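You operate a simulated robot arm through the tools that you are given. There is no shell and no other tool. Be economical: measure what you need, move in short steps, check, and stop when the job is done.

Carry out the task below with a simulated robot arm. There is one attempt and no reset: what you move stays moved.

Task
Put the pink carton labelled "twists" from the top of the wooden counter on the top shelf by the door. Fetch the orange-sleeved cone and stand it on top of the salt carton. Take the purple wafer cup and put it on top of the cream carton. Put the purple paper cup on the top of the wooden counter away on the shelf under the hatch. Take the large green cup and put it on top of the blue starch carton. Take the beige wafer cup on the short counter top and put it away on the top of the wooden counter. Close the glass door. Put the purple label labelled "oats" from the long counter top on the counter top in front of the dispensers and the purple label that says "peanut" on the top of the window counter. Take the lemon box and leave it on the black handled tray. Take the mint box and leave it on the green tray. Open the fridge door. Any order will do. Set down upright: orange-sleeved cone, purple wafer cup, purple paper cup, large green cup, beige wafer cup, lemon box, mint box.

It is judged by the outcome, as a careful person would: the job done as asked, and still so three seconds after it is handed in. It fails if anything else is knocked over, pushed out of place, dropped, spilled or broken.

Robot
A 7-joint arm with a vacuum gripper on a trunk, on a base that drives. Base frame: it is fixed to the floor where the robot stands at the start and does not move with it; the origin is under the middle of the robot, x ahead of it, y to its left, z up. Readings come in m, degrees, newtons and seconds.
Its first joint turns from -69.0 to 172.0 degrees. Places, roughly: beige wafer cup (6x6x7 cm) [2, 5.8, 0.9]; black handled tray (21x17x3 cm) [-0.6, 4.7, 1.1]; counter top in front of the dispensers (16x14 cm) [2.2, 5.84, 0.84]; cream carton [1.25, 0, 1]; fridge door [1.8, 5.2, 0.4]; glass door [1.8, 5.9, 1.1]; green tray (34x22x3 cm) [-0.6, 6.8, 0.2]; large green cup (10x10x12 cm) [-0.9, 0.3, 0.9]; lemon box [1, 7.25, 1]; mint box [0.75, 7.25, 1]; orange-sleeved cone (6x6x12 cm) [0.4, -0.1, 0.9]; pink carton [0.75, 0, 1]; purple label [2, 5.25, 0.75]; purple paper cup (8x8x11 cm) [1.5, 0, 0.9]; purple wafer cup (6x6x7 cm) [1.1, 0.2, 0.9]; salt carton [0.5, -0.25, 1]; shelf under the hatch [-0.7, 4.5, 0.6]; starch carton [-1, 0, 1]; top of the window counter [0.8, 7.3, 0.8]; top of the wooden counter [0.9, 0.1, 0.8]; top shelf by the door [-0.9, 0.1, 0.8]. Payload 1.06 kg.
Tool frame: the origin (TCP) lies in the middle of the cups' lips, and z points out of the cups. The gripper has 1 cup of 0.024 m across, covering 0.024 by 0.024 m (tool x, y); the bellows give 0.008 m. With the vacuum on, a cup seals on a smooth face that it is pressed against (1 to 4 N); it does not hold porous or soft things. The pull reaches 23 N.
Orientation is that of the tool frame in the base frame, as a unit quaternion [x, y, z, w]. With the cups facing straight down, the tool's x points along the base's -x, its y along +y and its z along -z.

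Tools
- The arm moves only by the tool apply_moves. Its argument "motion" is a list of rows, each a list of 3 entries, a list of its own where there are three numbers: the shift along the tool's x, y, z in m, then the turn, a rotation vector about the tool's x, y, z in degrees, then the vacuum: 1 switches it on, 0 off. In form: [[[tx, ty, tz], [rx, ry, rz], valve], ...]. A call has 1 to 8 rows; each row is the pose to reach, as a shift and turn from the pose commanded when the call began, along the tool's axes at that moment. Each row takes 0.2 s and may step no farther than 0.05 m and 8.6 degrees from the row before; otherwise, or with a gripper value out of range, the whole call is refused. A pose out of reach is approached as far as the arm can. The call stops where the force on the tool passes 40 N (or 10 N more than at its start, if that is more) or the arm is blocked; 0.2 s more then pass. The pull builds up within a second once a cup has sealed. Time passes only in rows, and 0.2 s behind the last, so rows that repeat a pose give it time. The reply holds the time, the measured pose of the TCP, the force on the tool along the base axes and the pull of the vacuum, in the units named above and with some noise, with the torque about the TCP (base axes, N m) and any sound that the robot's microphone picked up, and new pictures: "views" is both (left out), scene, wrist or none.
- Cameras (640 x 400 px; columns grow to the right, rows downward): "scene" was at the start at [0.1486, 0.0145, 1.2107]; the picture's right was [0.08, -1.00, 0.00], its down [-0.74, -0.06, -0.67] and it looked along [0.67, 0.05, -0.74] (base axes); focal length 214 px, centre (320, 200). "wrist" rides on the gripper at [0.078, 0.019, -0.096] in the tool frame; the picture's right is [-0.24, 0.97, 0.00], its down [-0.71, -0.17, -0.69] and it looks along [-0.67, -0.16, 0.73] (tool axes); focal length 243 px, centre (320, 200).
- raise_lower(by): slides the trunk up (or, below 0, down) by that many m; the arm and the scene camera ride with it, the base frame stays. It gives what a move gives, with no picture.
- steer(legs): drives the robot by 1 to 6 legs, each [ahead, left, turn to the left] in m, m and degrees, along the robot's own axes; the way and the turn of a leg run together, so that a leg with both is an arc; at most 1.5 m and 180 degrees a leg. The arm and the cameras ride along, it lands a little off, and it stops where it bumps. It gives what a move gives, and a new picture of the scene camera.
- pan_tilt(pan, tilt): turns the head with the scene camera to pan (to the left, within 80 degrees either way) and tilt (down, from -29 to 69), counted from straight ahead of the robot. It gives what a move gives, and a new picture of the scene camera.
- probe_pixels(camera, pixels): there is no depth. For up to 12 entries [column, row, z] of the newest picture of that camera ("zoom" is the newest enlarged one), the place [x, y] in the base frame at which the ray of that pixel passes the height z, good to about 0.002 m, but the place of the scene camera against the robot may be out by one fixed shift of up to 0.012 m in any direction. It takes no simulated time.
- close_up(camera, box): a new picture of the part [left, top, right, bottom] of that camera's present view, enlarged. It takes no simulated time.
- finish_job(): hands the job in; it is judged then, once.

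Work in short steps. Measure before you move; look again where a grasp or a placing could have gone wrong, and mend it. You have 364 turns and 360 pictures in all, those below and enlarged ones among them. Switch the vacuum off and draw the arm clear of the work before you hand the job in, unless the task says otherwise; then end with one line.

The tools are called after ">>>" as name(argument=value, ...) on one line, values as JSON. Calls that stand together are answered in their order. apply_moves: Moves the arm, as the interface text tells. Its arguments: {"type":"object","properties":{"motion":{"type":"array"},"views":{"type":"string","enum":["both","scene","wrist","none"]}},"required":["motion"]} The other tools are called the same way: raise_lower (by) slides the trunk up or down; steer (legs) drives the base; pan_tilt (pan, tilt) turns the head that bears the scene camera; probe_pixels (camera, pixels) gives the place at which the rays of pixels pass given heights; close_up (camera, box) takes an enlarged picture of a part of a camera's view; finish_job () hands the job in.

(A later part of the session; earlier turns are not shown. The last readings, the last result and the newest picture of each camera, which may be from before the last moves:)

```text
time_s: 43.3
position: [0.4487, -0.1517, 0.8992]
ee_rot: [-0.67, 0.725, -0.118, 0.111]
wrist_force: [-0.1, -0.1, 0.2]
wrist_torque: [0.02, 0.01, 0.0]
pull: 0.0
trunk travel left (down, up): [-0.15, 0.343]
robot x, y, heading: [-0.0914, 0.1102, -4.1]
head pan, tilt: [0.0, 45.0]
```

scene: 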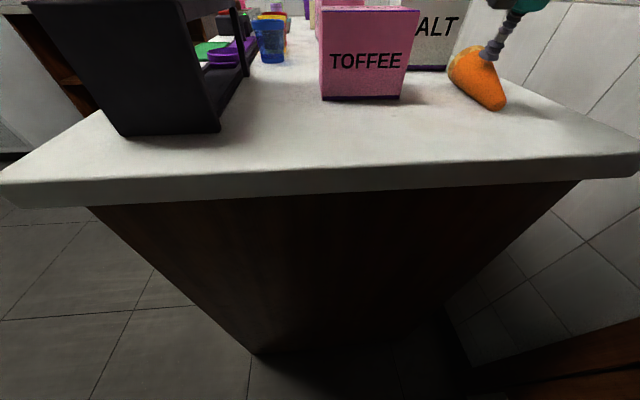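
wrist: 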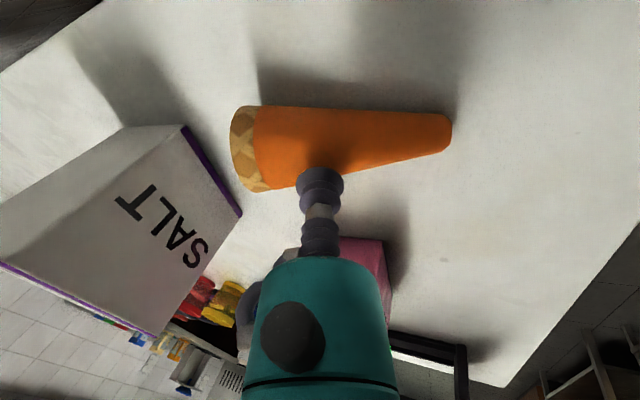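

Cup is right above the sleeve. I switch the vacuum on and press down along the tool axis in small steps.

>>> apply_moves(motion=[[[0, 0, 0.008], [0, 0, 0], 1], [[0, 0, 0.012], [0, 0, 0], 1], [[0, 0, 0.016], [0, 0, 0], 1], [[0, 0, 0.019], [0, 0, 0], 1], [[0, 0, 0.021], [0, 0, 0], 1], [[0, 0, 0.021], [0, 0, 0], 1]], views="wrist")

```text
time_s: 44.7
position: [0.455, -0.1506, 0.8797]
ee_rot: [-0.67, 0.724, -0.12, 0.112]
wrist_force: [-0.9, 1.7, 4.5]
wrist_torque: [-0.01, 0.0, -0.01]
pull: 0.0
trunk travel left (down, up): [-0.15, 0.343]
robot x, y, heading: [-0.09, 0.1115, -4.5]
head pan, tilt: [0.0, 45.0]
```

wrist: 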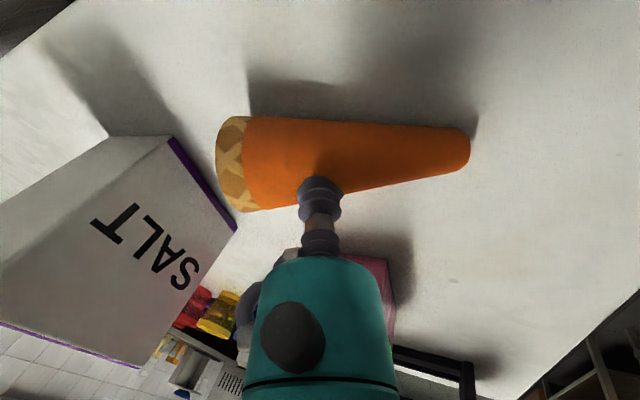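

Contact made (≈4.8 N) but no seal; the side force shows I'm slightly left of the top line. I back off, shift 5 mm right and press again gently.

>>> apply_moves(motion=[[[0, 0, -0.008], [0, 0, 0], 1], [[0.005, 0, -0.008], [0, 0, 0], 1], [[0.005, 0, -0.005], [0, 0, 0], 1], [[0.005, 0, -0.003], [0, 0, 0], 1], [[0.005, 0, -0.001], [0, 0, 0], 1], [[0.005, 0, -0.001], [0, 0, 0], 1], [[0.005, 0, -0.001], [0, 0, 0], 1]], views="wrist")

```text
time_s: 46.3
position: [0.4552, -0.1557, 0.8802]
ee_rot: [-0.67, 0.724, -0.12, 0.112]
wrist_force: [0.6, 0.7, 4.0]
wrist_torque: [-0.06, 0.03, -0.01]
pull: 0.1
trunk travel left (down, up): [-0.15, 0.343]
robot x, y, heading: [-0.0884, 0.1099, -4.4]
head pan, tilt: [0.0, 45.0]
```

wrist: 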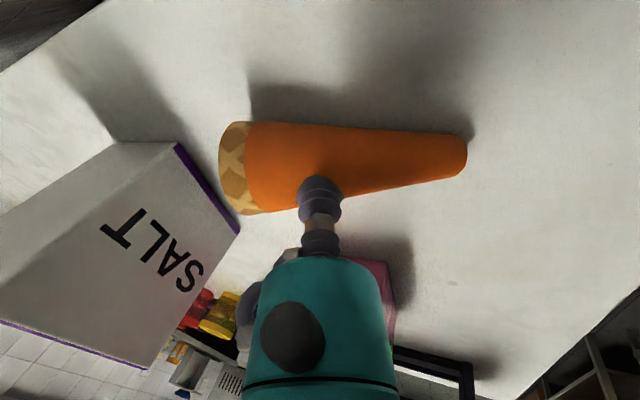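

Force about 4.1 N may be over the sealing range. I ease off 1.2 mm and wait a second.

>>> apply_moves(motion=[[[0, 0, -0.001], [0, 0, 0], 1], [[0, 0, -0.001], [0, 0, 0], 1], [[0, 0, -0.001], [0, 0, 0], 1], [[0, 0, -0.001], [0, 0, 0], 1], [[0, 0, -0.001], [0, 0, 0], 1]], views="none")

```text
time_s: 47.5
position: [0.4537, -0.1568, 0.8828]
ee_rot: [-0.669, 0.725, -0.119, 0.111]
wrist_force: [0.4, 0.7, 4.6]
wrist_torque: [-0.05, 0.04, 0.03]
pull: 0.0
trunk travel left (down, up): [-0.15, 0.343]
robot x, y, heading: [-0.09, 0.1083, -4.2]
head pan, tilt: [0.0, 45.0]
```

Still no seal at ~4.6 N. I lift, centre at y≈-0.1535, and press more lightly.

>>> apply_moves(motion=[[[0, 0, -0.008], [0, 0, 0], 1], [[-0.003, 0, -0.008], [0, 0, 0], 1], [[-0.003, 0, -0.005], [0, 0, 0], 1], [[-0.003, 0, -0.004], [0, 0, 0], 1], [[-0.003, 0, -0.003], [0, 0, 0], 1], [[-0.003, 0, -0.003], [0, 0, 0], 1], [[-0.003, 0, -0.003], [0, 0, 0], 1]], views="none")

```text
time_s: 49.1
position: [0.4536, -0.1535, 0.8845]
ee_rot: [-0.671, 0.724, -0.119, 0.111]
wrist_force: [0.9, -0.6, 1.0]
wrist_torque: [-0.06, -0.01, -0.02]
pull: 0.0
trunk travel left (down, up): [-0.15, 0.343]
robot x, y, heading: [-0.0904, 0.109, -4.4]
head pan, tilt: [0.0, 45.0]
```

About 1 N contact now. One more millimetre and hold.

>>> apply_moves(motion=[[[0, 0, 0.001], [0, 0, 0], 1], [[0, 0, 0.001], [0, 0, 0], 1], [[0, 0, 0.001], [0, 0, 0], 1], [[0, 0, 0.001], [0, 0, 0], 1], [[0, 0, 0.001], [0, 0, 0], 1]], views="wrist")

>>> close_up(camera="wrist", box=[220, 80, 480, 240])

>>> close_up(camera="scene", box=[420, 0, 580, 120])

```text
time_s: 50.3
position: [0.4528, -0.1531, 0.8842]
ee_rot: [-0.67, 0.724, -0.119, 0.112]
wrist_force: [-0.8, -0.4, 0.1]
wrist_torque: [-0.02, -0.01, 0.01]
pull: 0.0
trunk travel left (down, up): [-0.15, 0.343]
robot x, y, heading: [-0.088, 0.1082, -4.3]
head pan, tilt: [0.0, 45.0]
```

wrist: 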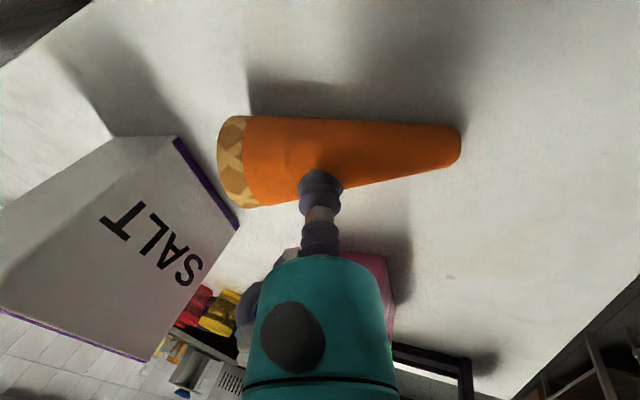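

```text
2.46 times, centred on (350, 160) of wrist
```

zoom: 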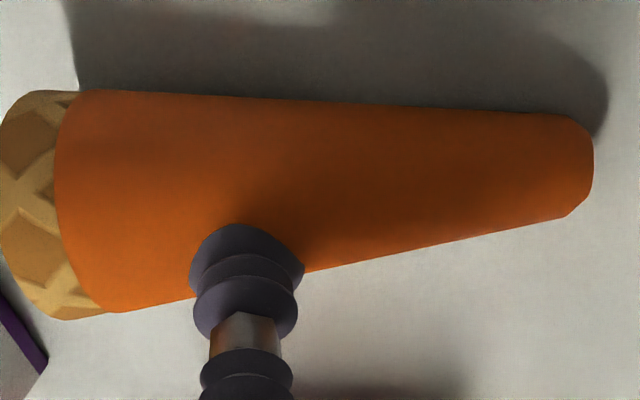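

```text
3.33 times, centred on (500, 60) of scene
```

zoom: 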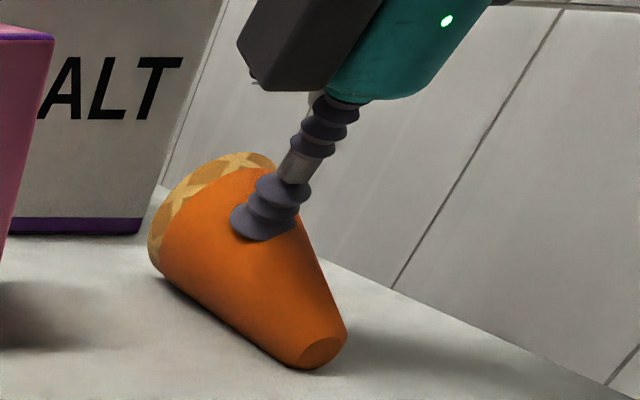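

Position looks right; press is still too light. Another 1 mm and hold a second.

>>> apply_moves(motion=[[[0, 0, 0.0015], [0, 0, 0], 1], [[0, 0, 0.0015], [0, 0, 0], 1], [[0, 0, 0.0015], [0, 0, 0], 1], [[0, 0, 0.0015], [0, 0, 0], 1], [[0, 0, 0.0015], [0, 0, 0], 1], [[0, 0, 0.0015], [0, 0, 0], 1]], views="none")

```text
time_s: 51.7
position: [0.4544, -0.1537, 0.8826]
ee_rot: [-0.67, 0.724, -0.119, 0.111]
wrist_force: [-0.2, 0.3, 2.7]
wrist_torque: [-0.03, 0.02, -0.01]
pull: 0.1
trunk travel left (down, up): [-0.15, 0.343]
robot x, y, heading: [-0.0878, 0.1103, -4.4]
head pan, tilt: [0.0, 45.0]
```

2.7 N but no seal; curvature is likely too tight here. I move 15 mm up the sleeve toward the wide end where it is flatter, and ease the tilt slightly.

>>> apply_moves(motion=[[[0, 0, -0.01], [0, 0, 0], 1], [[0.002, -0.015, -0.01], [-1.5, 0, 0], 1], [[0.002, -0.015, -0.005], [-1.5, 0, 0], 1], [[0.002, -0.015, -0.002], [-1.5, 0, 0], 1], [[0.002, -0.015, 0], [-1.5, 0, 0], 1], [[0.002, -0.015, 0], [-1.5, 0, 0], 1], [[0.002, -0.015, 0], [-1.5, 0, 0], 1]], views="wrist")

```text
time_s: 53.3
position: [0.4669, -0.1583, 0.8885]
ee_rot: [-0.671, 0.726, -0.11, 0.103]
wrist_force: [-0.3, 0.3, 2.5]
wrist_torque: [-0.01, 0.02, 0.02]
pull: 0.1
trunk travel left (down, up): [-0.15, 0.343]
robot x, y, heading: [-0.0896, 0.1125, -4.4]
head pan, tilt: [0.0, 45.0]
```

wrist: 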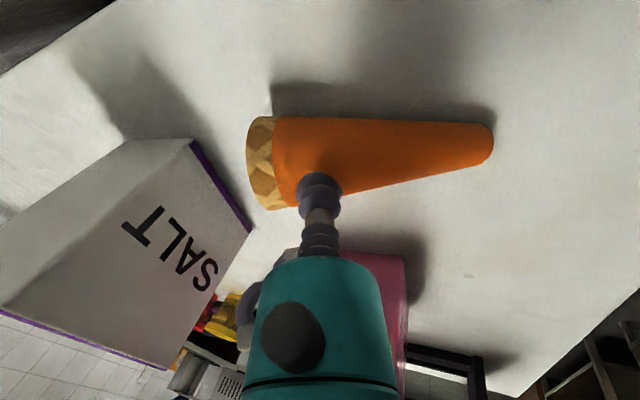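

Still no pull at 2.5 N. I hold with 1 mm more press.

>>> apply_moves(motion=[[[0, 0, 0.001], [0, 0, 0], 1], [[0, 0, 0.001], [0, 0, 0], 1], [[0, 0, 0.001], [2, 0, 0], 1], [[0, 0, 0.001], [2, 0, 0], 1], [[0, 0, 0.001], [2, 2, 0], 1], [[0, 0, 0.001], [2, 2, 0], 1], [[0, 0, 0.001], [2, -2, 0], 1], [[0, 0, 0.001], [2, -2, 0], 1]], views="none")

```text
time_s: 55.1
position: [0.469, -0.1563, 0.8857]
ee_rot: [-0.671, 0.722, -0.111, 0.127]
wrist_force: [0.7, 0.8, 3.5]
wrist_torque: [0.0, 0.04, -0.01]
pull: 0.2
trunk travel left (down, up): [-0.15, 0.343]
robot x, y, heading: [-0.0906, 0.1065, -4.3]
head pan, tilt: [0.0, 45.0]
```

No seal still. I lift 25 mm and re-measure the cone's axis precisely from the wrist camera.

>>> apply_moves(motion=[[[0, 0, -0.012], [0, 1, 0], 0], [[0, 0, -0.025], [0, 2, 0], 0]], views="wrist")

>>> close_up(camera="wrist", box=[220, 60, 520, 240])

```text
time_s: 55.7
position: [0.4617, -0.1574, 0.9092]
ee_rot: [-0.669, 0.724, -0.123, 0.115]
wrist_force: [0.2, -0.4, 0.3]
wrist_torque: [0.0, -0.02, 0.01]
pull: 0.1
trunk travel left (down, up): [-0.15, 0.343]
robot x, y, heading: [-0.0897, 0.1076, -4.2]
head pan, tilt: [0.0, 45.0]
```

wrist: 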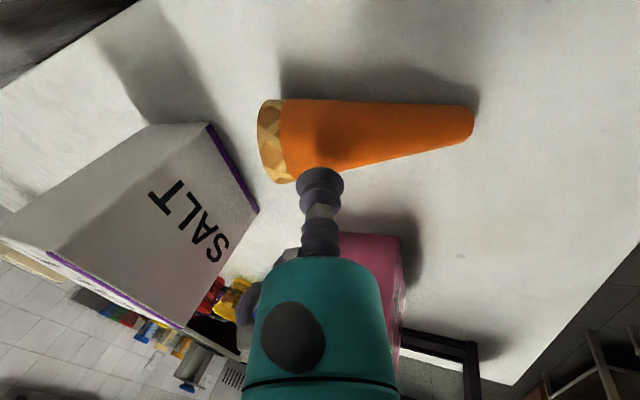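

```text
2.13 times, centred on (370, 150) of wrist
```

zoom: 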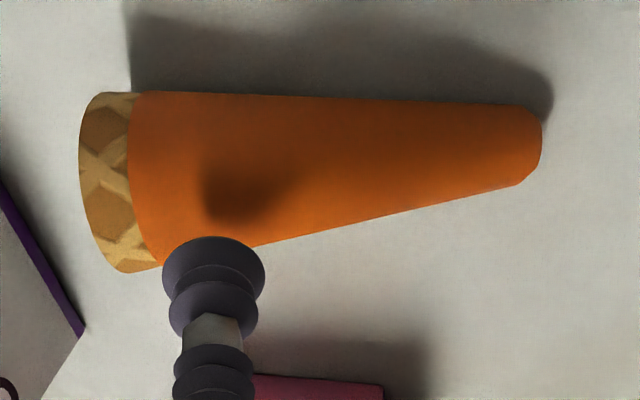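

I probe the silhouette rays at two heights to compute the axis.

>>> probe_pixels(camera="wrist", pixels=[[340, 101, 0.865], [340, 171, 0.865], [340, 101, 0.845], [340, 171, 0.845], [400, 103, 0.86], [400, 158, 0.86], [400, 103, 0.84], [400, 158, 0.84], [473, 120, 0.85], [258, 130, 0.87]])

```text
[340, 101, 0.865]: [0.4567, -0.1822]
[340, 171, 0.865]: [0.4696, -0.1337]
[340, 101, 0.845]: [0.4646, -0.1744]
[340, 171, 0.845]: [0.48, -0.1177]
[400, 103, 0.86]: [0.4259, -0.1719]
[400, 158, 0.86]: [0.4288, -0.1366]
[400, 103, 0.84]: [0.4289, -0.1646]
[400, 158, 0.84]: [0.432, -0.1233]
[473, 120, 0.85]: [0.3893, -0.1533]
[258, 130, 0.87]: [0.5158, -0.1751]
```

The axis is at y≈-0.157 here, so alignment was right. I move to the widest smooth part and press harder (to ~7 N) in case the bellows must conform to the curve.

>>> apply_moves(motion=[[[0.0, -0.003, 0.012], [0, 0, 0], 1], [[0.0, -0.003, 0.019], [0, 0, 0], 1], [[0.0, -0.003, 0.023], [0, 0, 0], 1], [[0.0, -0.003, 0.026], [0, 0, 0], 1], [[0.0, -0.003, 0.028], [0, 0, 0], 1], [[0.0, -0.003, 0.029], [0, 0, 0], 1], [[0.0, -0.003, 0.029], [0, 0, 0], 1]], views="wrist")

```text
time_s: 57.3
position: [0.472, -0.1591, 0.8825]
ee_rot: [-0.67, 0.723, -0.123, 0.114]
wrist_force: [0.4, 2.0, 8.4]
wrist_torque: [-0.01, 0.11, 0.0]
pull: 0.0
trunk travel left (down, up): [-0.15, 0.343]
robot x, y, heading: [-0.0876, 0.1049, -4.4]
head pan, tilt: [0.0, 45.0]
```

wrist: 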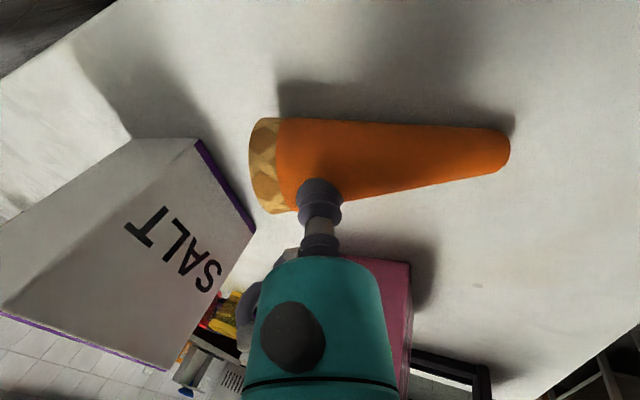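

The torque (0.11 N·m about y) shows the load on the tip-side lip: my tilt is too steep. I lift and reduce the tilt by 8°, then press at about 3 N.

>>> apply_moves(motion=[[[0, 0, -0.01], [0, 0, 0], 1], [[0, 0, -0.01], [-8, 0, 0], 1], [[0, 0.0, -0.006], [-8, 0, 0], 1], [[0, 0.0, -0.004], [-8, 0, 0], 1], [[0, 0.0, -0.003], [-8, 0, 0], 1], [[0, 0.0, -0.003], [-8, 0, 0], 1], [[0, 0.0, -0.003], [-8, 0, 0], 1]], views="none")

```text
time_s: 58.9
position: [0.4719, -0.1565, 0.8864]
ee_rot: [-0.675, 0.731, -0.072, 0.067]
wrist_force: [-1.1, -0.5, 3.2]
wrist_torque: [-0.03, 0.0, -0.01]
pull: 0.2
trunk travel left (down, up): [-0.15, 0.343]
robot x, y, heading: [-0.0865, 0.1077, -4.5]
head pan, tilt: [0.0, 45.0]
```

Torque is now balanced in pitch; slight load on the right lip. I shift 3 mm right and hold.

>>> apply_moves(motion=[[[0, 0, -0.003], [0, 0, 0], 1], [[0.003, 0, -0.003], [0, 0, 0], 1], [[0.003, 0, 0], [0, 0, 0], 1], [[0.003, 0, 0.0], [0, 0, 0], 1], [[0.003, 0, 0.0], [0, 0, 0], 1], [[0.003, 0, 0.0], [0, 0, 0], 1]], views="wrist")

```text
time_s: 60.3
position: [0.4696, -0.162, 0.8862]
ee_rot: [-0.675, 0.731, -0.072, 0.068]
wrist_force: [0.5, 0.8, 4.1]
wrist_torque: [-0.02, 0.02, 0.02]
pull: 0.1
trunk travel left (down, up): [-0.15, 0.343]
robot x, y, heading: [-0.091, 0.1117, -4.2]
head pan, tilt: [0.0, 45.0]
```

wrist: 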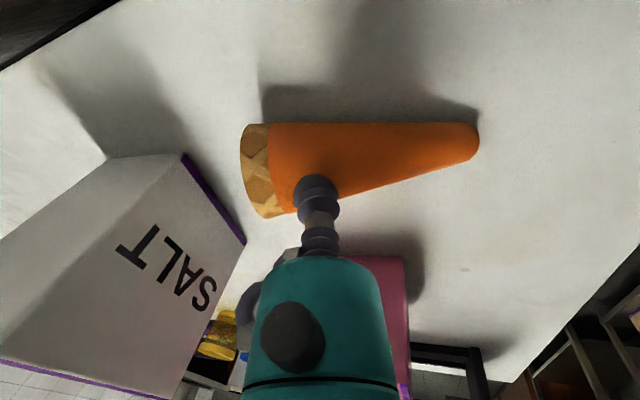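

Still none. I check the vacuum itself on a surely smooth flat face: the free counter top near (0.34,-0.06). Lift and move there, levelling the tool.

>>> apply_moves(motion=[[[0, -0.0078, -0.039], [0, 0, 0], 0], [[-0.022, 0.025, -0.045], [-3, 0, 0], 0], [[-0.045, 0.059, -0.052], [-6, 0, 0], 0], [[-0.067, 0.092, -0.059], [-9, 0, 0], 0], [[-0.09, 0.126, -0.066], [-11.3, 0, 0], 0], [[-0.09, 0.126, -0.066], [-11.3, 0, 0], 0]], views="wrist")

```text
time_s: 61.7
position: [0.3411, -0.0595, 0.9282]
ee_rot: [-0.679, 0.734, 0.0, 0.0]
wrist_force: [0.0, 1.0, 0.0]
wrist_torque: [0.01, 0.0, 0.03]
pull: 0.1
trunk travel left (down, up): [-0.15, 0.343]
robot x, y, heading: [-0.0877, 0.1103, -4.4]
head pan, tilt: [0.0, 45.0]
```

wrist: 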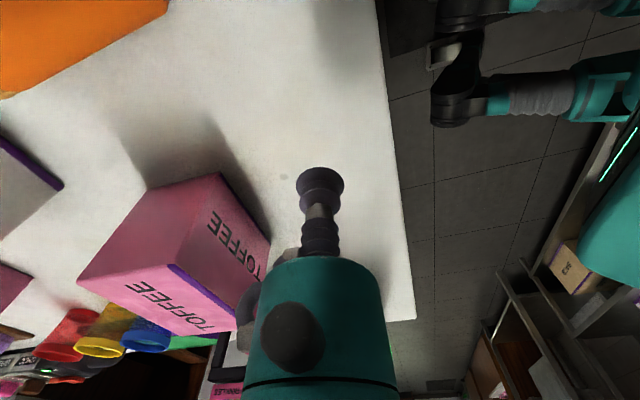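

The tool is over free counter top. I press down slowly with vacuum on to test it (expect z≈0.84).

>>> apply_moves(motion=[[[0, 0, 0.04], [0, 0, 0], 1], [[0, 0, 0.07], [0, 0, 0], 1], [[0, 0, 0.08], [0, 0, 0], 1], [[0, 0, 0.086], [0, 0, 0], 1], [[0, 0, 0.089], [0, 0, 0], 1], [[0, 0, 0.091], [0, 0, 0], 1], [[0, 0, 0.091], [0, 0, 0], 1], [[0, 0, 0.091], [0, 0, 0], 1]], views="none")

```text
time_s: 62.9
position: [0.343, -0.0596, 0.8411]
ee_rot: [-0.678, 0.735, -0.004, 0.008]
wrist_force: [-4.9, 2.5, 14.2]
wrist_torque: [-0.12, 0.03, -0.09]
pull: 23.3
trunk travel left (down, up): [-0.15, 0.343]
robot x, y, heading: [-0.0911, 0.1118, -4.3]
head pan, tilt: [0.0, 45.0]
stopped in row 6: the force on the tool passed its limit at 46 N (the readings are from after the stop); the commanded pose is now the measured one
```

The vacuum works on flat faces (pull 23 N, counter at z≈0.84). I release, lift and go back above the cone with ~13° tilt to retry with better-balanced contact.

>>> apply_moves(motion=[[[0, 0, 0], [0, 0, 0], 0], [[0, 0, 0], [0, 0, 0], 0], [[0, 0, -0.02], [0, 0, 0], 0], [[0, 0, -0.06], [0, 0, 0], 0], [[0.022, -0.033, -0.07], [3, 0, 0], 0], [[0.045, -0.067, -0.075], [7, 0, 0], 0], [[0.067, -0.1, -0.075], [10, 0, 0], 0], [[0.088, -0.12, -0.075], [13, 0, 0], 0]], views="wrist")

>>> close_up(camera="wrist", box=[220, 60, 520, 240])

```text
time_s: 64.7
position: [0.4558, -0.1605, 0.9175]
ee_rot: [-0.673, 0.73, -0.086, 0.082]
wrist_force: [0.7, -1.0, 0.2]
wrist_torque: [0.03, 0.0, -0.02]
pull: 0.0
trunk travel left (down, up): [-0.15, 0.343]
robot x, y, heading: [-0.0896, 0.1058, -4.2]
head pan, tilt: [0.0, 45.0]
```

wrist: 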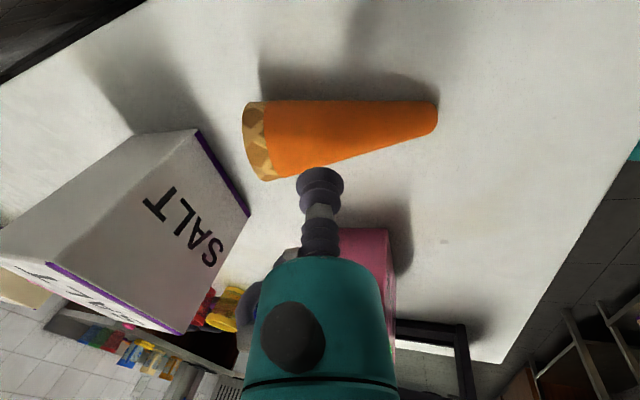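

```text
2.13 times, centred on (370, 150) of wrist
```

zoom: 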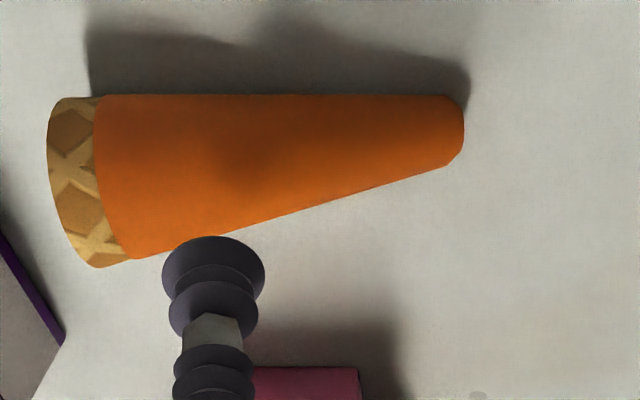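

I recompute the cone axis from silhouettes here.

>>> probe_pixels(camera="wrist", pixels=[[313.7, 100.7, 0.865], [313.7, 170.2, 0.865], [313.7, 100.7, 0.845], [313.7, 170.2, 0.845], [407.6, 100.7, 0.86], [407.6, 140.6, 0.86], [407.6, 100.7, 0.84], [407.6, 140.6, 0.84], [437, 117, 0.85]])

```text
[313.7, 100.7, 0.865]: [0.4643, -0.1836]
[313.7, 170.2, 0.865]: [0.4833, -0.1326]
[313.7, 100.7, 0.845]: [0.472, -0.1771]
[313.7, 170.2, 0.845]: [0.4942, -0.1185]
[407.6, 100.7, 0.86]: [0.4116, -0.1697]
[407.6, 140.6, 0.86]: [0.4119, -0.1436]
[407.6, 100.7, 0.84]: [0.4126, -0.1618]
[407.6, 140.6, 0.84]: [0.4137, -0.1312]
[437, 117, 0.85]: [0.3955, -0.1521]
```

Axis at x≈0.46 is y≈-0.1575. I shift 3 mm left and press with 13° tilt.

>>> apply_moves(motion=[[[-0.003, -0.002, 0.015], [0, 0, 0], 1], [[-0.003, -0.002, 0.025], [0, 0, 0], 1], [[-0.003, -0.002, 0.029], [0, 0, 0], 1], [[-0.003, -0.002, 0.031], [0, 0, 0], 1], [[-0.003, -0.002, 0.032], [0, 0, 0], 1], [[-0.003, -0.002, 0.033], [0, 0, 0], 1], [[-0.003, -0.002, 0.033], [0, 0, 0], 1], [[-0.003, -0.002, 0.033], [0, 0, 0], 1]], views="none")

```text
time_s: 66.5
position: [0.4655, -0.157, 0.8837]
ee_rot: [-0.673, 0.73, -0.085, 0.084]
wrist_force: [-0.3, 0.2, 2.1]
wrist_torque: [-0.01, 0.0, 0.02]
pull: 0.0
trunk travel left (down, up): [-0.15, 0.343]
robot x, y, heading: [-0.0883, 0.1113, -4.5]
head pan, tilt: [0.0, 45.0]
```

Well balanced at 2.1 N, no pull. I add 1.5 mm and hold.

>>> apply_moves(motion=[[[0, 0, 0.001], [0, 0, 0], 1], [[0, 0, 0.0015], [0, 0, 0], 1], [[0, 0, 0.0015], [0, 0, 0], 1], [[0, 0, 0.0015], [0, 0, 0], 1], [[0, 0, 0.0015], [0, 0, 0], 1]], views="none")

>>> close_up(camera="scene", box=[420, 0, 580, 120])

```text
time_s: 67.7
position: [0.4661, -0.155, 0.8836]
ee_rot: [-0.673, 0.73, -0.085, 0.083]
wrist_force: [0.1, 0.0, 2.6]
wrist_torque: [0.01, 0.03, -0.01]
pull: 0.1
trunk travel left (down, up): [-0.15, 0.343]
robot x, y, heading: [-0.0906, 0.1109, -4.5]
head pan, tilt: [0.0, 45.0]
```

```text
3.33 times, centred on (500, 60) of scene
```

zoom: 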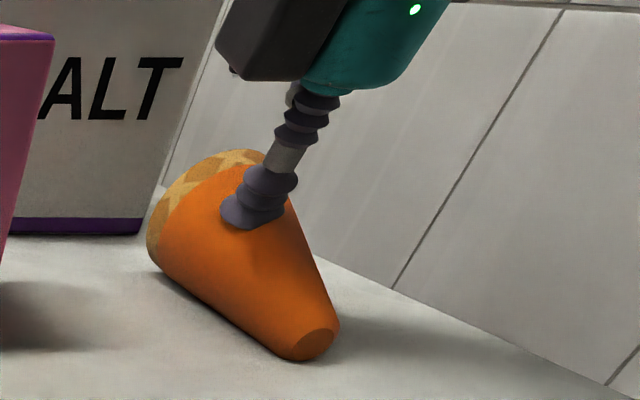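

It looks perfectly seated yet no seal. I try two more spots: first 7 mm nearer the wide end.

>>> apply_moves(motion=[[[0, 0, -0.008], [0, 0, 0], 1], [[0, -0.007, -0.008], [1.5, 0, 0], 1], [[0, -0.007, -0.003], [1.5, 0, 0], 1], [[0, -0.007, -0.001], [1.5, 0, 0], 1], [[0, -0.007, 0.0], [1.5, 0, 0], 1], [[0, -0.007, 0.0005], [1.5, 0, 0], 1], [[0, -0.007, 0.0005], [1.5, 0, 0], 1], [[0, -0.007, 0.0005], [1.5, 0, 0], 1]], views="none")

```text
time_s: 69.5
position: [0.4737, -0.1567, 0.8854]
ee_rot: [-0.672, 0.728, -0.095, 0.092]
wrist_force: [-0.3, 1.3, 3.9]
wrist_torque: [-0.07, 0.01, 0.02]
pull: 0.2
trunk travel left (down, up): [-0.15, 0.343]
robot x, y, heading: [-0.0921, 0.1134, -4.5]
head pan, tilt: [0.0, 45.0]
```

No seal. I leave the cone for later, after learning how the other curved objects behave. I release, lift, and raise the trunk.

>>> apply_moves(motion=[[[0, 0, -0.02], [0, 0, 0], 0], [[0, 0, -0.05], [0, 0, 0], 0]], views="none")

>>> raise_lower(by=0.3)

>>> pan_tilt(pan=5, tilt=35)

>>> close_up(camera="scene", box=[200, 60, 440, 210])

```text
time_s: 70.1
position: [0.4614, -0.1561, 0.9321]
ee_rot: [-0.671, 0.729, -0.094, 0.092]
wrist_force: [0.0, 0.2, -0.6]
wrist_torque: [0.0, 0.01, 0.03]
pull: 0.1
trunk travel left (down, up): [-0.15, 0.343]
robot x, y, heading: [-0.0887, 0.1082, -4.7]
head pan, tilt: [0.0, 45.0]
```

```text
time_s: 73.1
position: [0.4606, -0.1559, 1.2303]
ee_rot: [-0.672, 0.729, -0.094, 0.092]
wrist_force: [0.7, -0.6, -0.6]
wrist_torque: [-0.02, -0.02, 0.02]
pull: 0.0
trunk travel left (down, up): [-0.45, 0.043]
robot x, y, heading: [-0.091, 0.1086, -4.5]
head pan, tilt: [0.0, 45.0]
```

```text
time_s: 73.8
position: [0.4597, -0.1563, 1.2316]
ee_rot: [-0.671, 0.729, -0.095, 0.092]
wrist_force: [0.1, -0.4, 0.5]
wrist_torque: [-0.01, 0.01, 0.03]
pull: 0.0
trunk travel left (down, up): [-0.45, 0.043]
robot x, y, heading: [-0.0927, 0.1064, -4.4]
head pan, tilt: [5.0, 35.0]
```

scene: 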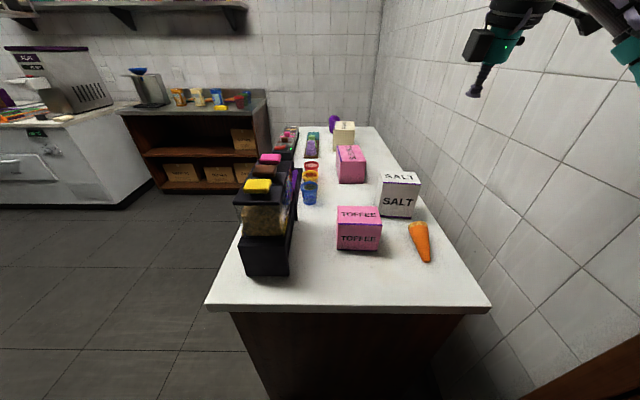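

```text
2.67 times, centred on (320, 135) of scene
```

zoom: 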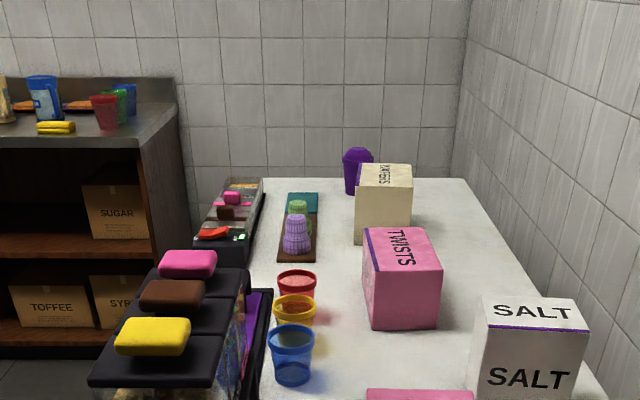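

The paper cup has a domed lid; the wafer cups stand rim down. I probe carton tops and cups.

>>> probe_pixels(camera="scene", pixels=[[350.8, 151.9, 0.97], [350.8, 151.9, 1.0], [344.8, 124.5, 0.97], [344.8, 124.5, 1.0], [311.4, 141.4, 0.91], [311.4, 153.8, 0.84], [334.3, 120, 0.95], [333, 132.4, 0.84], [401, 178, 0.97], [338, 183, 0.84], [363, 183.5, 0.84], [346, 151.5, 0.84]])

```text
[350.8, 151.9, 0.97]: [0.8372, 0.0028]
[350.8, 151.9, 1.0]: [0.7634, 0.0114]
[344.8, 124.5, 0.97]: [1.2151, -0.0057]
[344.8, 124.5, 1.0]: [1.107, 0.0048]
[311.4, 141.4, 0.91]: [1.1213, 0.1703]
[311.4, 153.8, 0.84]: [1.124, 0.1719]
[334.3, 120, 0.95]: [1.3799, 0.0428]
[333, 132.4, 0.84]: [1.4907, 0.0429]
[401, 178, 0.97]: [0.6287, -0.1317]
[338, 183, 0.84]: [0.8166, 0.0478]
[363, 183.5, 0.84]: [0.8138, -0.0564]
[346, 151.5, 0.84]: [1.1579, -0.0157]
```

I now move to the counter's left (aisle) side to reach twists, cream and the cups: back off, go left, forward, then turn to face the counter.

>>> steer(legs=[[-0.25, 0, 4.5], [0, 0.72, 0]])

>>> pan_tilt(pan=0, tilt=55)

```text
time_s: 82.0
position: [0.2255, 0.6082, 1.2313]
ee_rot: [-0.698, 0.704, -0.091, 0.095]
wrist_force: [0.3, 0.2, 0.2]
wrist_torque: [0.0, -0.01, -0.03]
pull: 0.0
trunk travel left (down, up): [-0.45, 0.043]
robot x, y, heading: [-0.3393, 0.8362, -0.3]
head pan, tilt: [5.0, 35.0]
```

scene: 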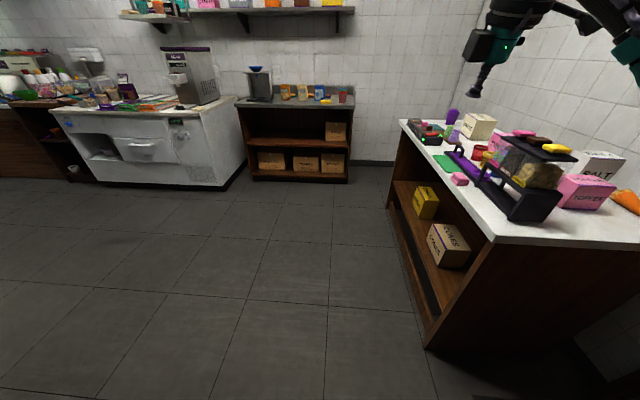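

```text
time_s: 82.8
position: [0.2242, 0.6078, 1.2321]
ee_rot: [-0.697, 0.705, -0.09, 0.095]
wrist_force: [-1.1, 0.7, 0.5]
wrist_torque: [0.0, -0.02, -0.01]
pull: 0.0
trunk travel left (down, up): [-0.45, 0.043]
robot x, y, heading: [-0.341, 0.8319, -0.5]
head pan, tilt: [0.0, 55.0]
```

scene: 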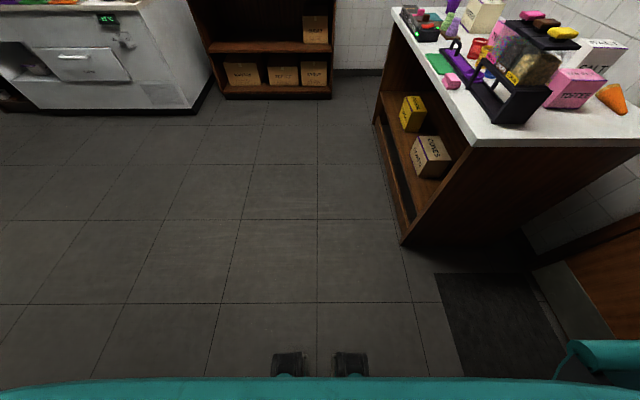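

The aisle side is clear. I drive forward 1.3 m and turn to face the counter.

>>> steer(legs=[[1.35, 0, 0], [0, 0, -90]])

```text
time_s: 93.5
position: [0.7982, 0.2867, 1.2324]
ee_rot: [0.002, 0.991, -0.131, 0.003]
wrist_force: [0.4, -0.3, 0.6]
wrist_torque: [-0.01, -0.01, -0.01]
pull: 0.0
trunk travel left (down, up): [-0.45, 0.043]
robot x, y, heading: [1.0182, 0.8551, -90.1]
head pan, tilt: [0.0, 55.0]
```

scene: 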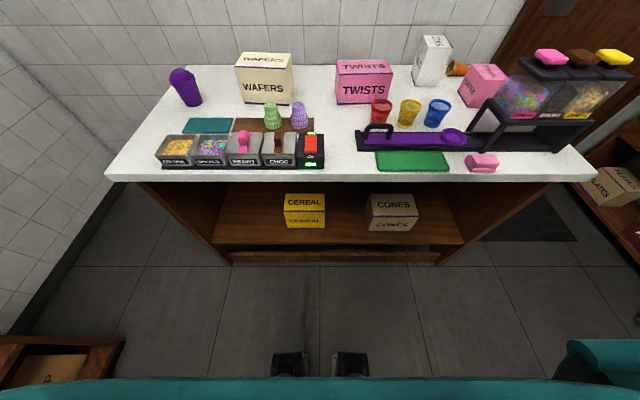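

Excellent overview. I probe the tops: wafers, twists, purple wafer cup, paper cup.

>>> close_up(camera="scene", box=[140, 40, 460, 180])

>>> probe_pixels(camera="scene", pixels=[[337, 60, 0.97], [391, 60, 0.97], [337, 76, 0.97], [391, 75, 0.97], [238, 53, 0.97], [289, 53, 0.97], [235, 73, 0.97], [293, 72, 0.97], [299, 105, 0.91], [299, 128, 0.84], [180, 73, 0.95], [193, 104, 0.84]])

>>> probe_pixels(camera="scene", pixels=[[337, 103, 0.84], [391, 103, 0.84], [236, 104, 0.84], [292, 103, 0.84], [457, 70, 0.86], [107, 178, 0.84], [590, 180, 0.84], [235, 120, 0.84], [320, 130, 0.84], [355, 140, 0.85]])

```text
2.00 times, centred on (300, 110) of scene
```

zoom: 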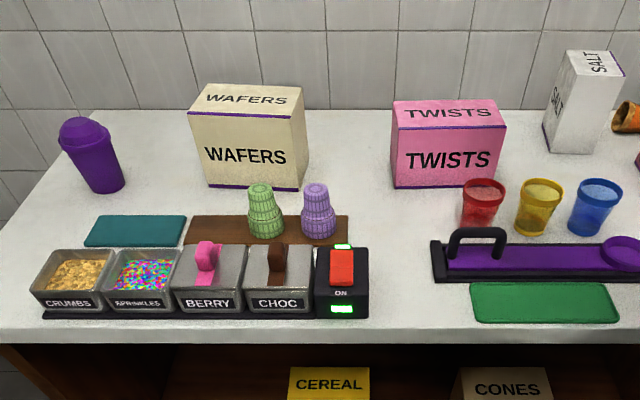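

```text
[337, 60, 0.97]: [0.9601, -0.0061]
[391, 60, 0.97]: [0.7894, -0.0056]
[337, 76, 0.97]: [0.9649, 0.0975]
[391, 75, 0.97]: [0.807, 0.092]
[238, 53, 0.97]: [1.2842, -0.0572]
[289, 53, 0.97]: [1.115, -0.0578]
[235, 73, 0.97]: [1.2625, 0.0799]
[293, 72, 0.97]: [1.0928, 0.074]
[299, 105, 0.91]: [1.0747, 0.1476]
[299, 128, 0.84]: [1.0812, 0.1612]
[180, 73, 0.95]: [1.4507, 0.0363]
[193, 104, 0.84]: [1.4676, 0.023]
```

```text
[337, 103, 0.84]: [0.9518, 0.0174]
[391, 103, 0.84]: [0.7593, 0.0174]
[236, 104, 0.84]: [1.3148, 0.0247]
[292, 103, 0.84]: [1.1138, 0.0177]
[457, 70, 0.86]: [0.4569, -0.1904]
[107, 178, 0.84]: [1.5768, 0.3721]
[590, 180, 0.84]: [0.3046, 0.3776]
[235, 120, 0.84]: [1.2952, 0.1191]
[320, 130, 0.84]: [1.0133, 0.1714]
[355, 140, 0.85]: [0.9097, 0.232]
```

I level the tool and drive 0.19 ahead and 0.08 left to put it above the twists carton.

>>> apply_moves(motion=[[[0, 0, 0], [-5, 0, 0], 0], [[0, 0, 0], [-10, 0, 0], 0], [[0, 0, 0], [-15.1, 0, 0], 0]], views="none")

>>> steer(legs=[[0.19, 0.08, 0]])

>>> apply_moves(motion=[[[0, 0, 0], [0, 0, 0], 0]], views="wrist")

```text
time_s: 94.3
position: [0.7988, 0.2859, 1.2335]
ee_rot: [0.0, 1.0, 0.001, 0.004]
wrist_force: [-0.4, 0.8, -0.4]
wrist_torque: [0.0, -0.03, 0.02]
pull: 0.0
trunk travel left (down, up): [-0.45, 0.043]
robot x, y, heading: [1.0216, 0.8589, -90.1]
head pan, tilt: [0.0, 55.0]
```

```text
time_s: 95.9
position: [0.8812, 0.0994, 1.2318]
ee_rot: [0.001, 1.0, 0.0, 0.004]
wrist_force: [0.6, -0.5, -0.2]
wrist_torque: [0.0, 0.02, 0.0]
pull: 0.0
trunk travel left (down, up): [-0.45, 0.043]
robot x, y, heading: [1.102, 0.6687, -90.0]
head pan, tilt: [0.0, 55.0]
```

scene: 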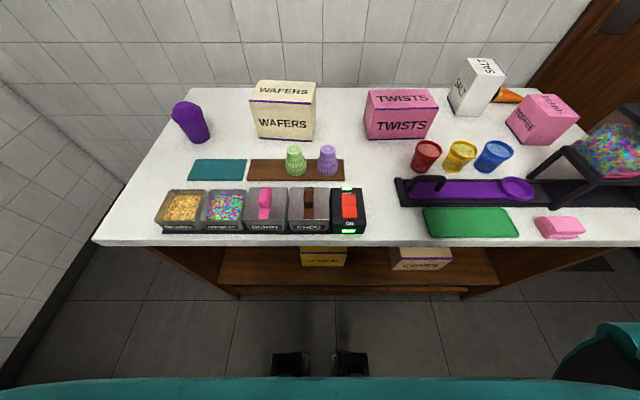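

```text
time_s: 96.3
position: [0.882, 0.0982, 1.2326]
ee_rot: [0.001, 1.0, -0.001, 0.003]
wrist_force: [-0.5, 0.0, -0.7]
wrist_torque: [0.0, 0.02, -0.03]
pull: 0.1
trunk travel left (down, up): [-0.45, 0.043]
robot x, y, heading: [1.0998, 0.6673, -90.0]
head pan, tilt: [0.0, 55.0]
```

wrist: 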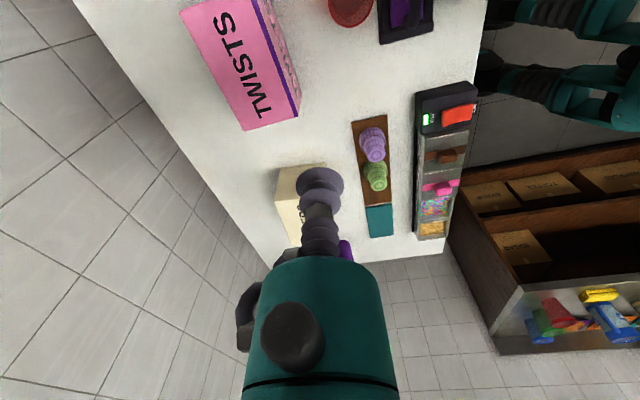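

I probe the twists top from both cameras.

>>> probe_pixels(camera="scene", pixels=[[366, 91, 0.95], [427, 89, 0.95], [437, 108, 0.95], [370, 110, 0.95], [370, 137, 0.84], [431, 137, 0.84], [285, 81, 0.95], [283, 105, 0.95]])

>>> probe_pixels(camera="wrist", pixels=[[243, 130, 0.95], [300, 112, 0.95], [180, 10, 0.95], [302, 118, 0.84], [243, 130, 0.97], [180, 10, 0.97], [300, 112, 0.97]])

```text
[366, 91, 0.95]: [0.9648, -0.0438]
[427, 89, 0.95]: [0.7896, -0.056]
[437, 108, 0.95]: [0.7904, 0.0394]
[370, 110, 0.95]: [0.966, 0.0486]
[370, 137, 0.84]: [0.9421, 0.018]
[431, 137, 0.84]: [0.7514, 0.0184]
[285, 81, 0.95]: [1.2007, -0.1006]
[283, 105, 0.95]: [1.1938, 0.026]
```

```text
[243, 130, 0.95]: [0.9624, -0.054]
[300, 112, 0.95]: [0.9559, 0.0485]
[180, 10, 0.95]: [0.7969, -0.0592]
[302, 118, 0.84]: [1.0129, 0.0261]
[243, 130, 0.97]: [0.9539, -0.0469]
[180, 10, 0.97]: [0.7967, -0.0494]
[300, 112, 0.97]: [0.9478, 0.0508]
```

Twists top centre ≈ (0.877,-0.005). I extend the arm over it and lower to z≈1.08.

>>> apply_moves(motion=[[[0, -0.02, 0.04], [0, 0, 0], 0], [[0.002, -0.045, 0.08], [0, 0, 0], 0], [[0.004, -0.07, 0.12], [0, 0, 0], 0], [[0.005, -0.103, 0.15], [0, 0, 0], 0]], views="wrist")

```text
time_s: 97.3
position: [0.8827, 0.0494, 1.0752]
ee_rot: [0.002, 1.0, -0.001, 0.004]
wrist_force: [-0.1, -0.3, 0.9]
wrist_torque: [0.0, 0.02, 0.02]
pull: 0.1
out of reach, approached as far as the arm can: row 2, 3, 4
trunk travel left (down, up): [-0.45, 0.043]
robot x, y, heading: [1.1005, 0.6666, -90.0]
head pan, tilt: [0.0, 55.0]
```

wrist: 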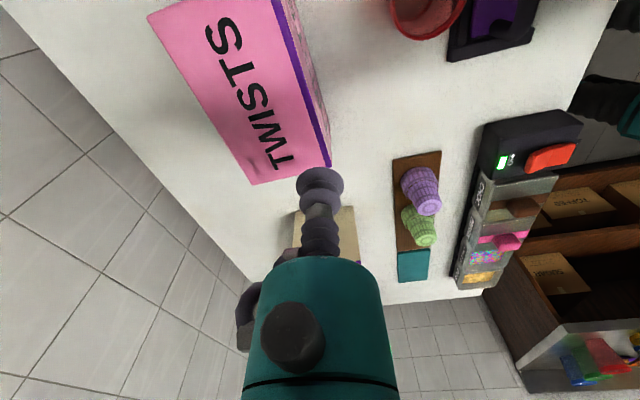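

Forward reach ends at radius ~0.65. I shift the robot 0.12 to its right (-x) so less lateral reach is wasted, then swing the arm back +x.

>>> steer(legs=[[0, -0.12, 0]])

>>> apply_moves(motion=[[[-0.04, 0, 0], [0, 0, 0], 0], [[-0.08, 0, 0], [0, 0, 0], 0], [[-0.12, 0, 0.02], [0, 0, 0], 0], [[-0.12, -0.02, 0.04], [0, 0, 0], 0], [[-0.12, -0.04, 0.06], [0, 0, 0], 0], [[-0.12, -0.054, 0.08], [0, 0, 0], 0]], views="wrist")

```text
time_s: 99.0
position: [0.764, 0.0494, 1.0754]
ee_rot: [0.003, 1.0, -0.001, 0.004]
wrist_force: [-0.7, 0.0, -0.5]
wrist_torque: [-0.02, 0.0, -0.01]
pull: 0.0
trunk travel left (down, up): [-0.45, 0.043]
robot x, y, heading: [0.9809, 0.668, -89.9]
head pan, tilt: [0.0, 55.0]
```

scene: 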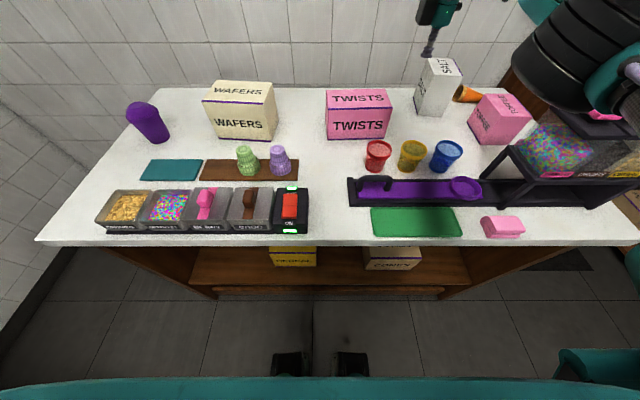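

```text
time_s: 100.4
position: [0.8593, 0.0435, 0.9969]
ee_rot: [0.003, 1.0, -0.001, 0.003]
wrist_force: [-0.4, 0.3, 0.3]
wrist_torque: [-0.01, -0.03, 0.02]
pull: 0.1
out of reach, approached as far as the arm can: row 4, 5, 6
trunk travel left (down, up): [-0.45, 0.043]
robot x, y, heading: [0.9847, 0.6662, -90.0]
head pan, tilt: [0.0, 55.0]
```

wrist: 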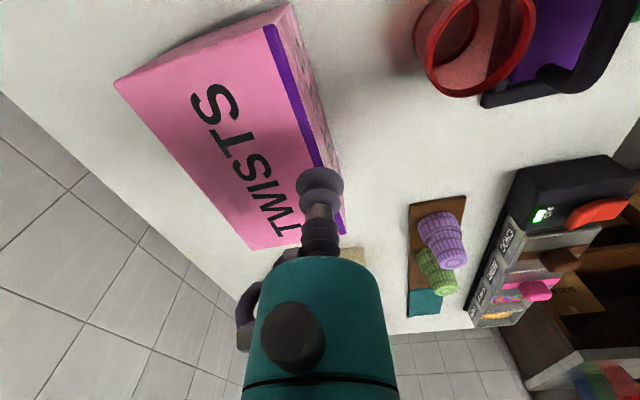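

Still short. I check where the two black items in front of the base are (floor height), to see how much nearer I can drive.

>>> probe_pixels(camera="scene", pixels=[[290, 355, 0.1], [350, 355, 0.1], [290, 355, 0.4], [350, 355, 0.4], [320, 247, 0.82], [295, 270, 0.5], [250, 297, 0.1], [320, 242, 0.84]])

>>> pan_tilt(pan=0, tilt=69)

>>> apply_moves(motion=[[[0, 0, 0], [0, 0, 0], 0], [[0, 0, 0], [0, 0, 0], 0]], views="scene")

```text
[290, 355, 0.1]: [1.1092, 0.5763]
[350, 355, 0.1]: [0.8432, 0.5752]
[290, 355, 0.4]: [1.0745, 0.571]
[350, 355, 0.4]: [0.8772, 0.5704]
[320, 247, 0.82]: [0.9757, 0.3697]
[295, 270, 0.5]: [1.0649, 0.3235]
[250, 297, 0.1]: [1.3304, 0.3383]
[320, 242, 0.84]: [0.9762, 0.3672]
```

```text
time_s: 101.2
position: [0.8599, 0.0431, 0.9974]
ee_rot: [0.002, 1.0, -0.001, 0.004]
wrist_force: [0.0, 0.6, -0.6]
wrist_torque: [0.02, -0.03, 0.01]
pull: 0.1
trunk travel left (down, up): [-0.45, 0.043]
robot x, y, heading: [0.9829, 0.6694, -89.9]
head pan, tilt: [0.0, 68.8]
```

scene: 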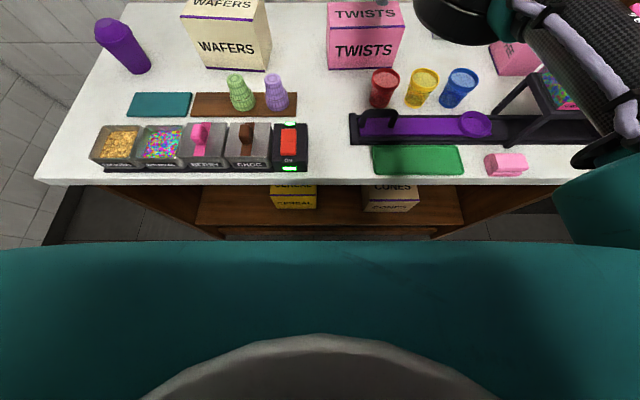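

```text
time_s: 101.8
position: [0.8606, 0.0436, 0.9977]
ee_rot: [0.002, 1.0, -0.001, 0.003]
wrist_force: [0.3, -0.4, 0.2]
wrist_torque: [0.02, -0.01, -0.01]
pull: 0.0
trunk travel left (down, up): [-0.45, 0.043]
robot x, y, heading: [0.9825, 0.6676, -90.0]
head pan, tilt: [0.0, 68.8]
```

scene: 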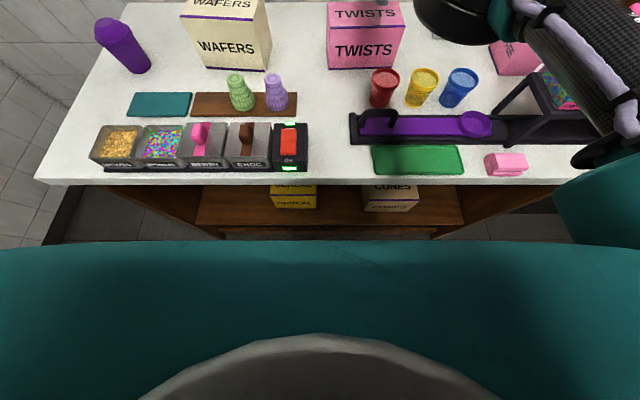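

I probe the torso's front edge (row 245) at plausible heights to see remaining clearance to the counter edge.

>>> probe_pixels(camera="scene", pixels=[[320, 243, 1.1], [320, 243, 1.0], [320, 243, 0.9], [320, 243, 0.8], [320, 183, 0.84], [320, 243, 0.3], [560, 185, 1.0], [620, 180, 0.9]])

```text
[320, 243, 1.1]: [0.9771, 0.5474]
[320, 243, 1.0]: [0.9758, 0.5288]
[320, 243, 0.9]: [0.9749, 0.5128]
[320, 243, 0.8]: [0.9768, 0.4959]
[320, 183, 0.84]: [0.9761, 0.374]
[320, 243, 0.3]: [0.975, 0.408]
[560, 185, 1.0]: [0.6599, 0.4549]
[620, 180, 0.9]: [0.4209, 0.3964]
```

There is about 12 cm clearance. I raise the tool 5 cm for safety and drive 7 cm ahead.

>>> apply_moves(motion=[[[0, 0, -0.04], [0, 0, 0], 0]], views="none")

>>> steer(legs=[[0.07, 0, 0]])

>>> apply_moves(motion=[[[0, 0, 0], [0, 0, 0], 0]], views="wrist")

```text
time_s: 102.2
position: [0.8584, 0.0464, 1.0389]
ee_rot: [0.002, 1.0, -0.001, 0.003]
wrist_force: [-0.8, 0.1, 0.2]
wrist_torque: [0.06, 0.03, -0.01]
pull: 0.1
trunk travel left (down, up): [-0.45, 0.043]
robot x, y, heading: [0.9866, 0.6645, -90.1]
head pan, tilt: [0.0, 68.8]
```

```text
time_s: 103.2
position: [0.8597, -0.027, 1.0384]
ee_rot: [0.002, 1.0, 0.0, 0.003]
wrist_force: [-0.3, -0.3, 0.2]
wrist_torque: [-0.02, 0.01, 0.0]
pull: 0.1
trunk travel left (down, up): [-0.45, 0.043]
robot x, y, heading: [0.9859, 0.5987, -89.7]
head pan, tilt: [0.0, 68.8]
```

scene: 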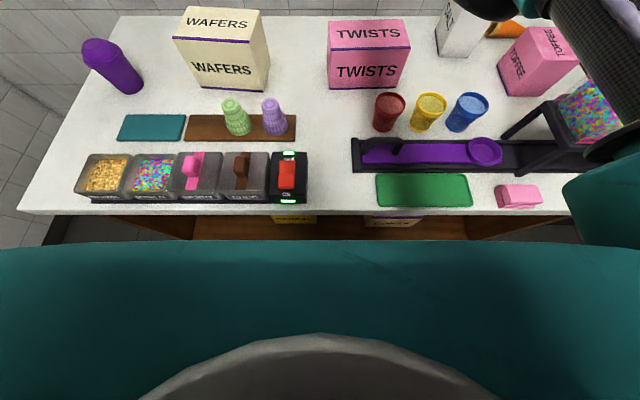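

```text
time_s: 103.6
position: [0.8592, -0.0257, 1.0385]
ee_rot: [0.001, 1.0, -0.001, 0.004]
wrist_force: [0.3, -1.1, 0.4]
wrist_torque: [0.01, -0.01, 0.02]
pull: 0.1
trunk travel left (down, up): [-0.45, 0.043]
robot x, y, heading: [0.9797, 0.5984, -89.7]
head pan, tilt: [0.0, 68.8]
```

wrist: 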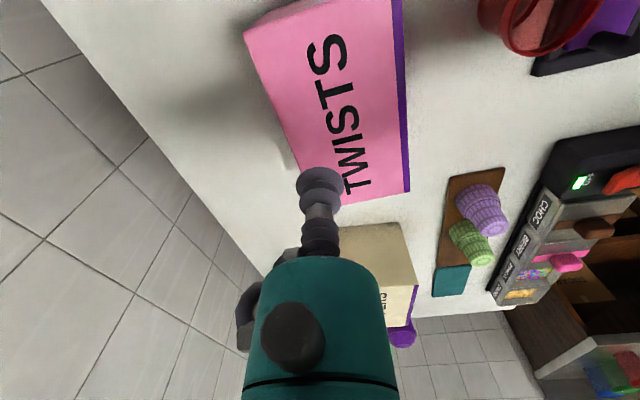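

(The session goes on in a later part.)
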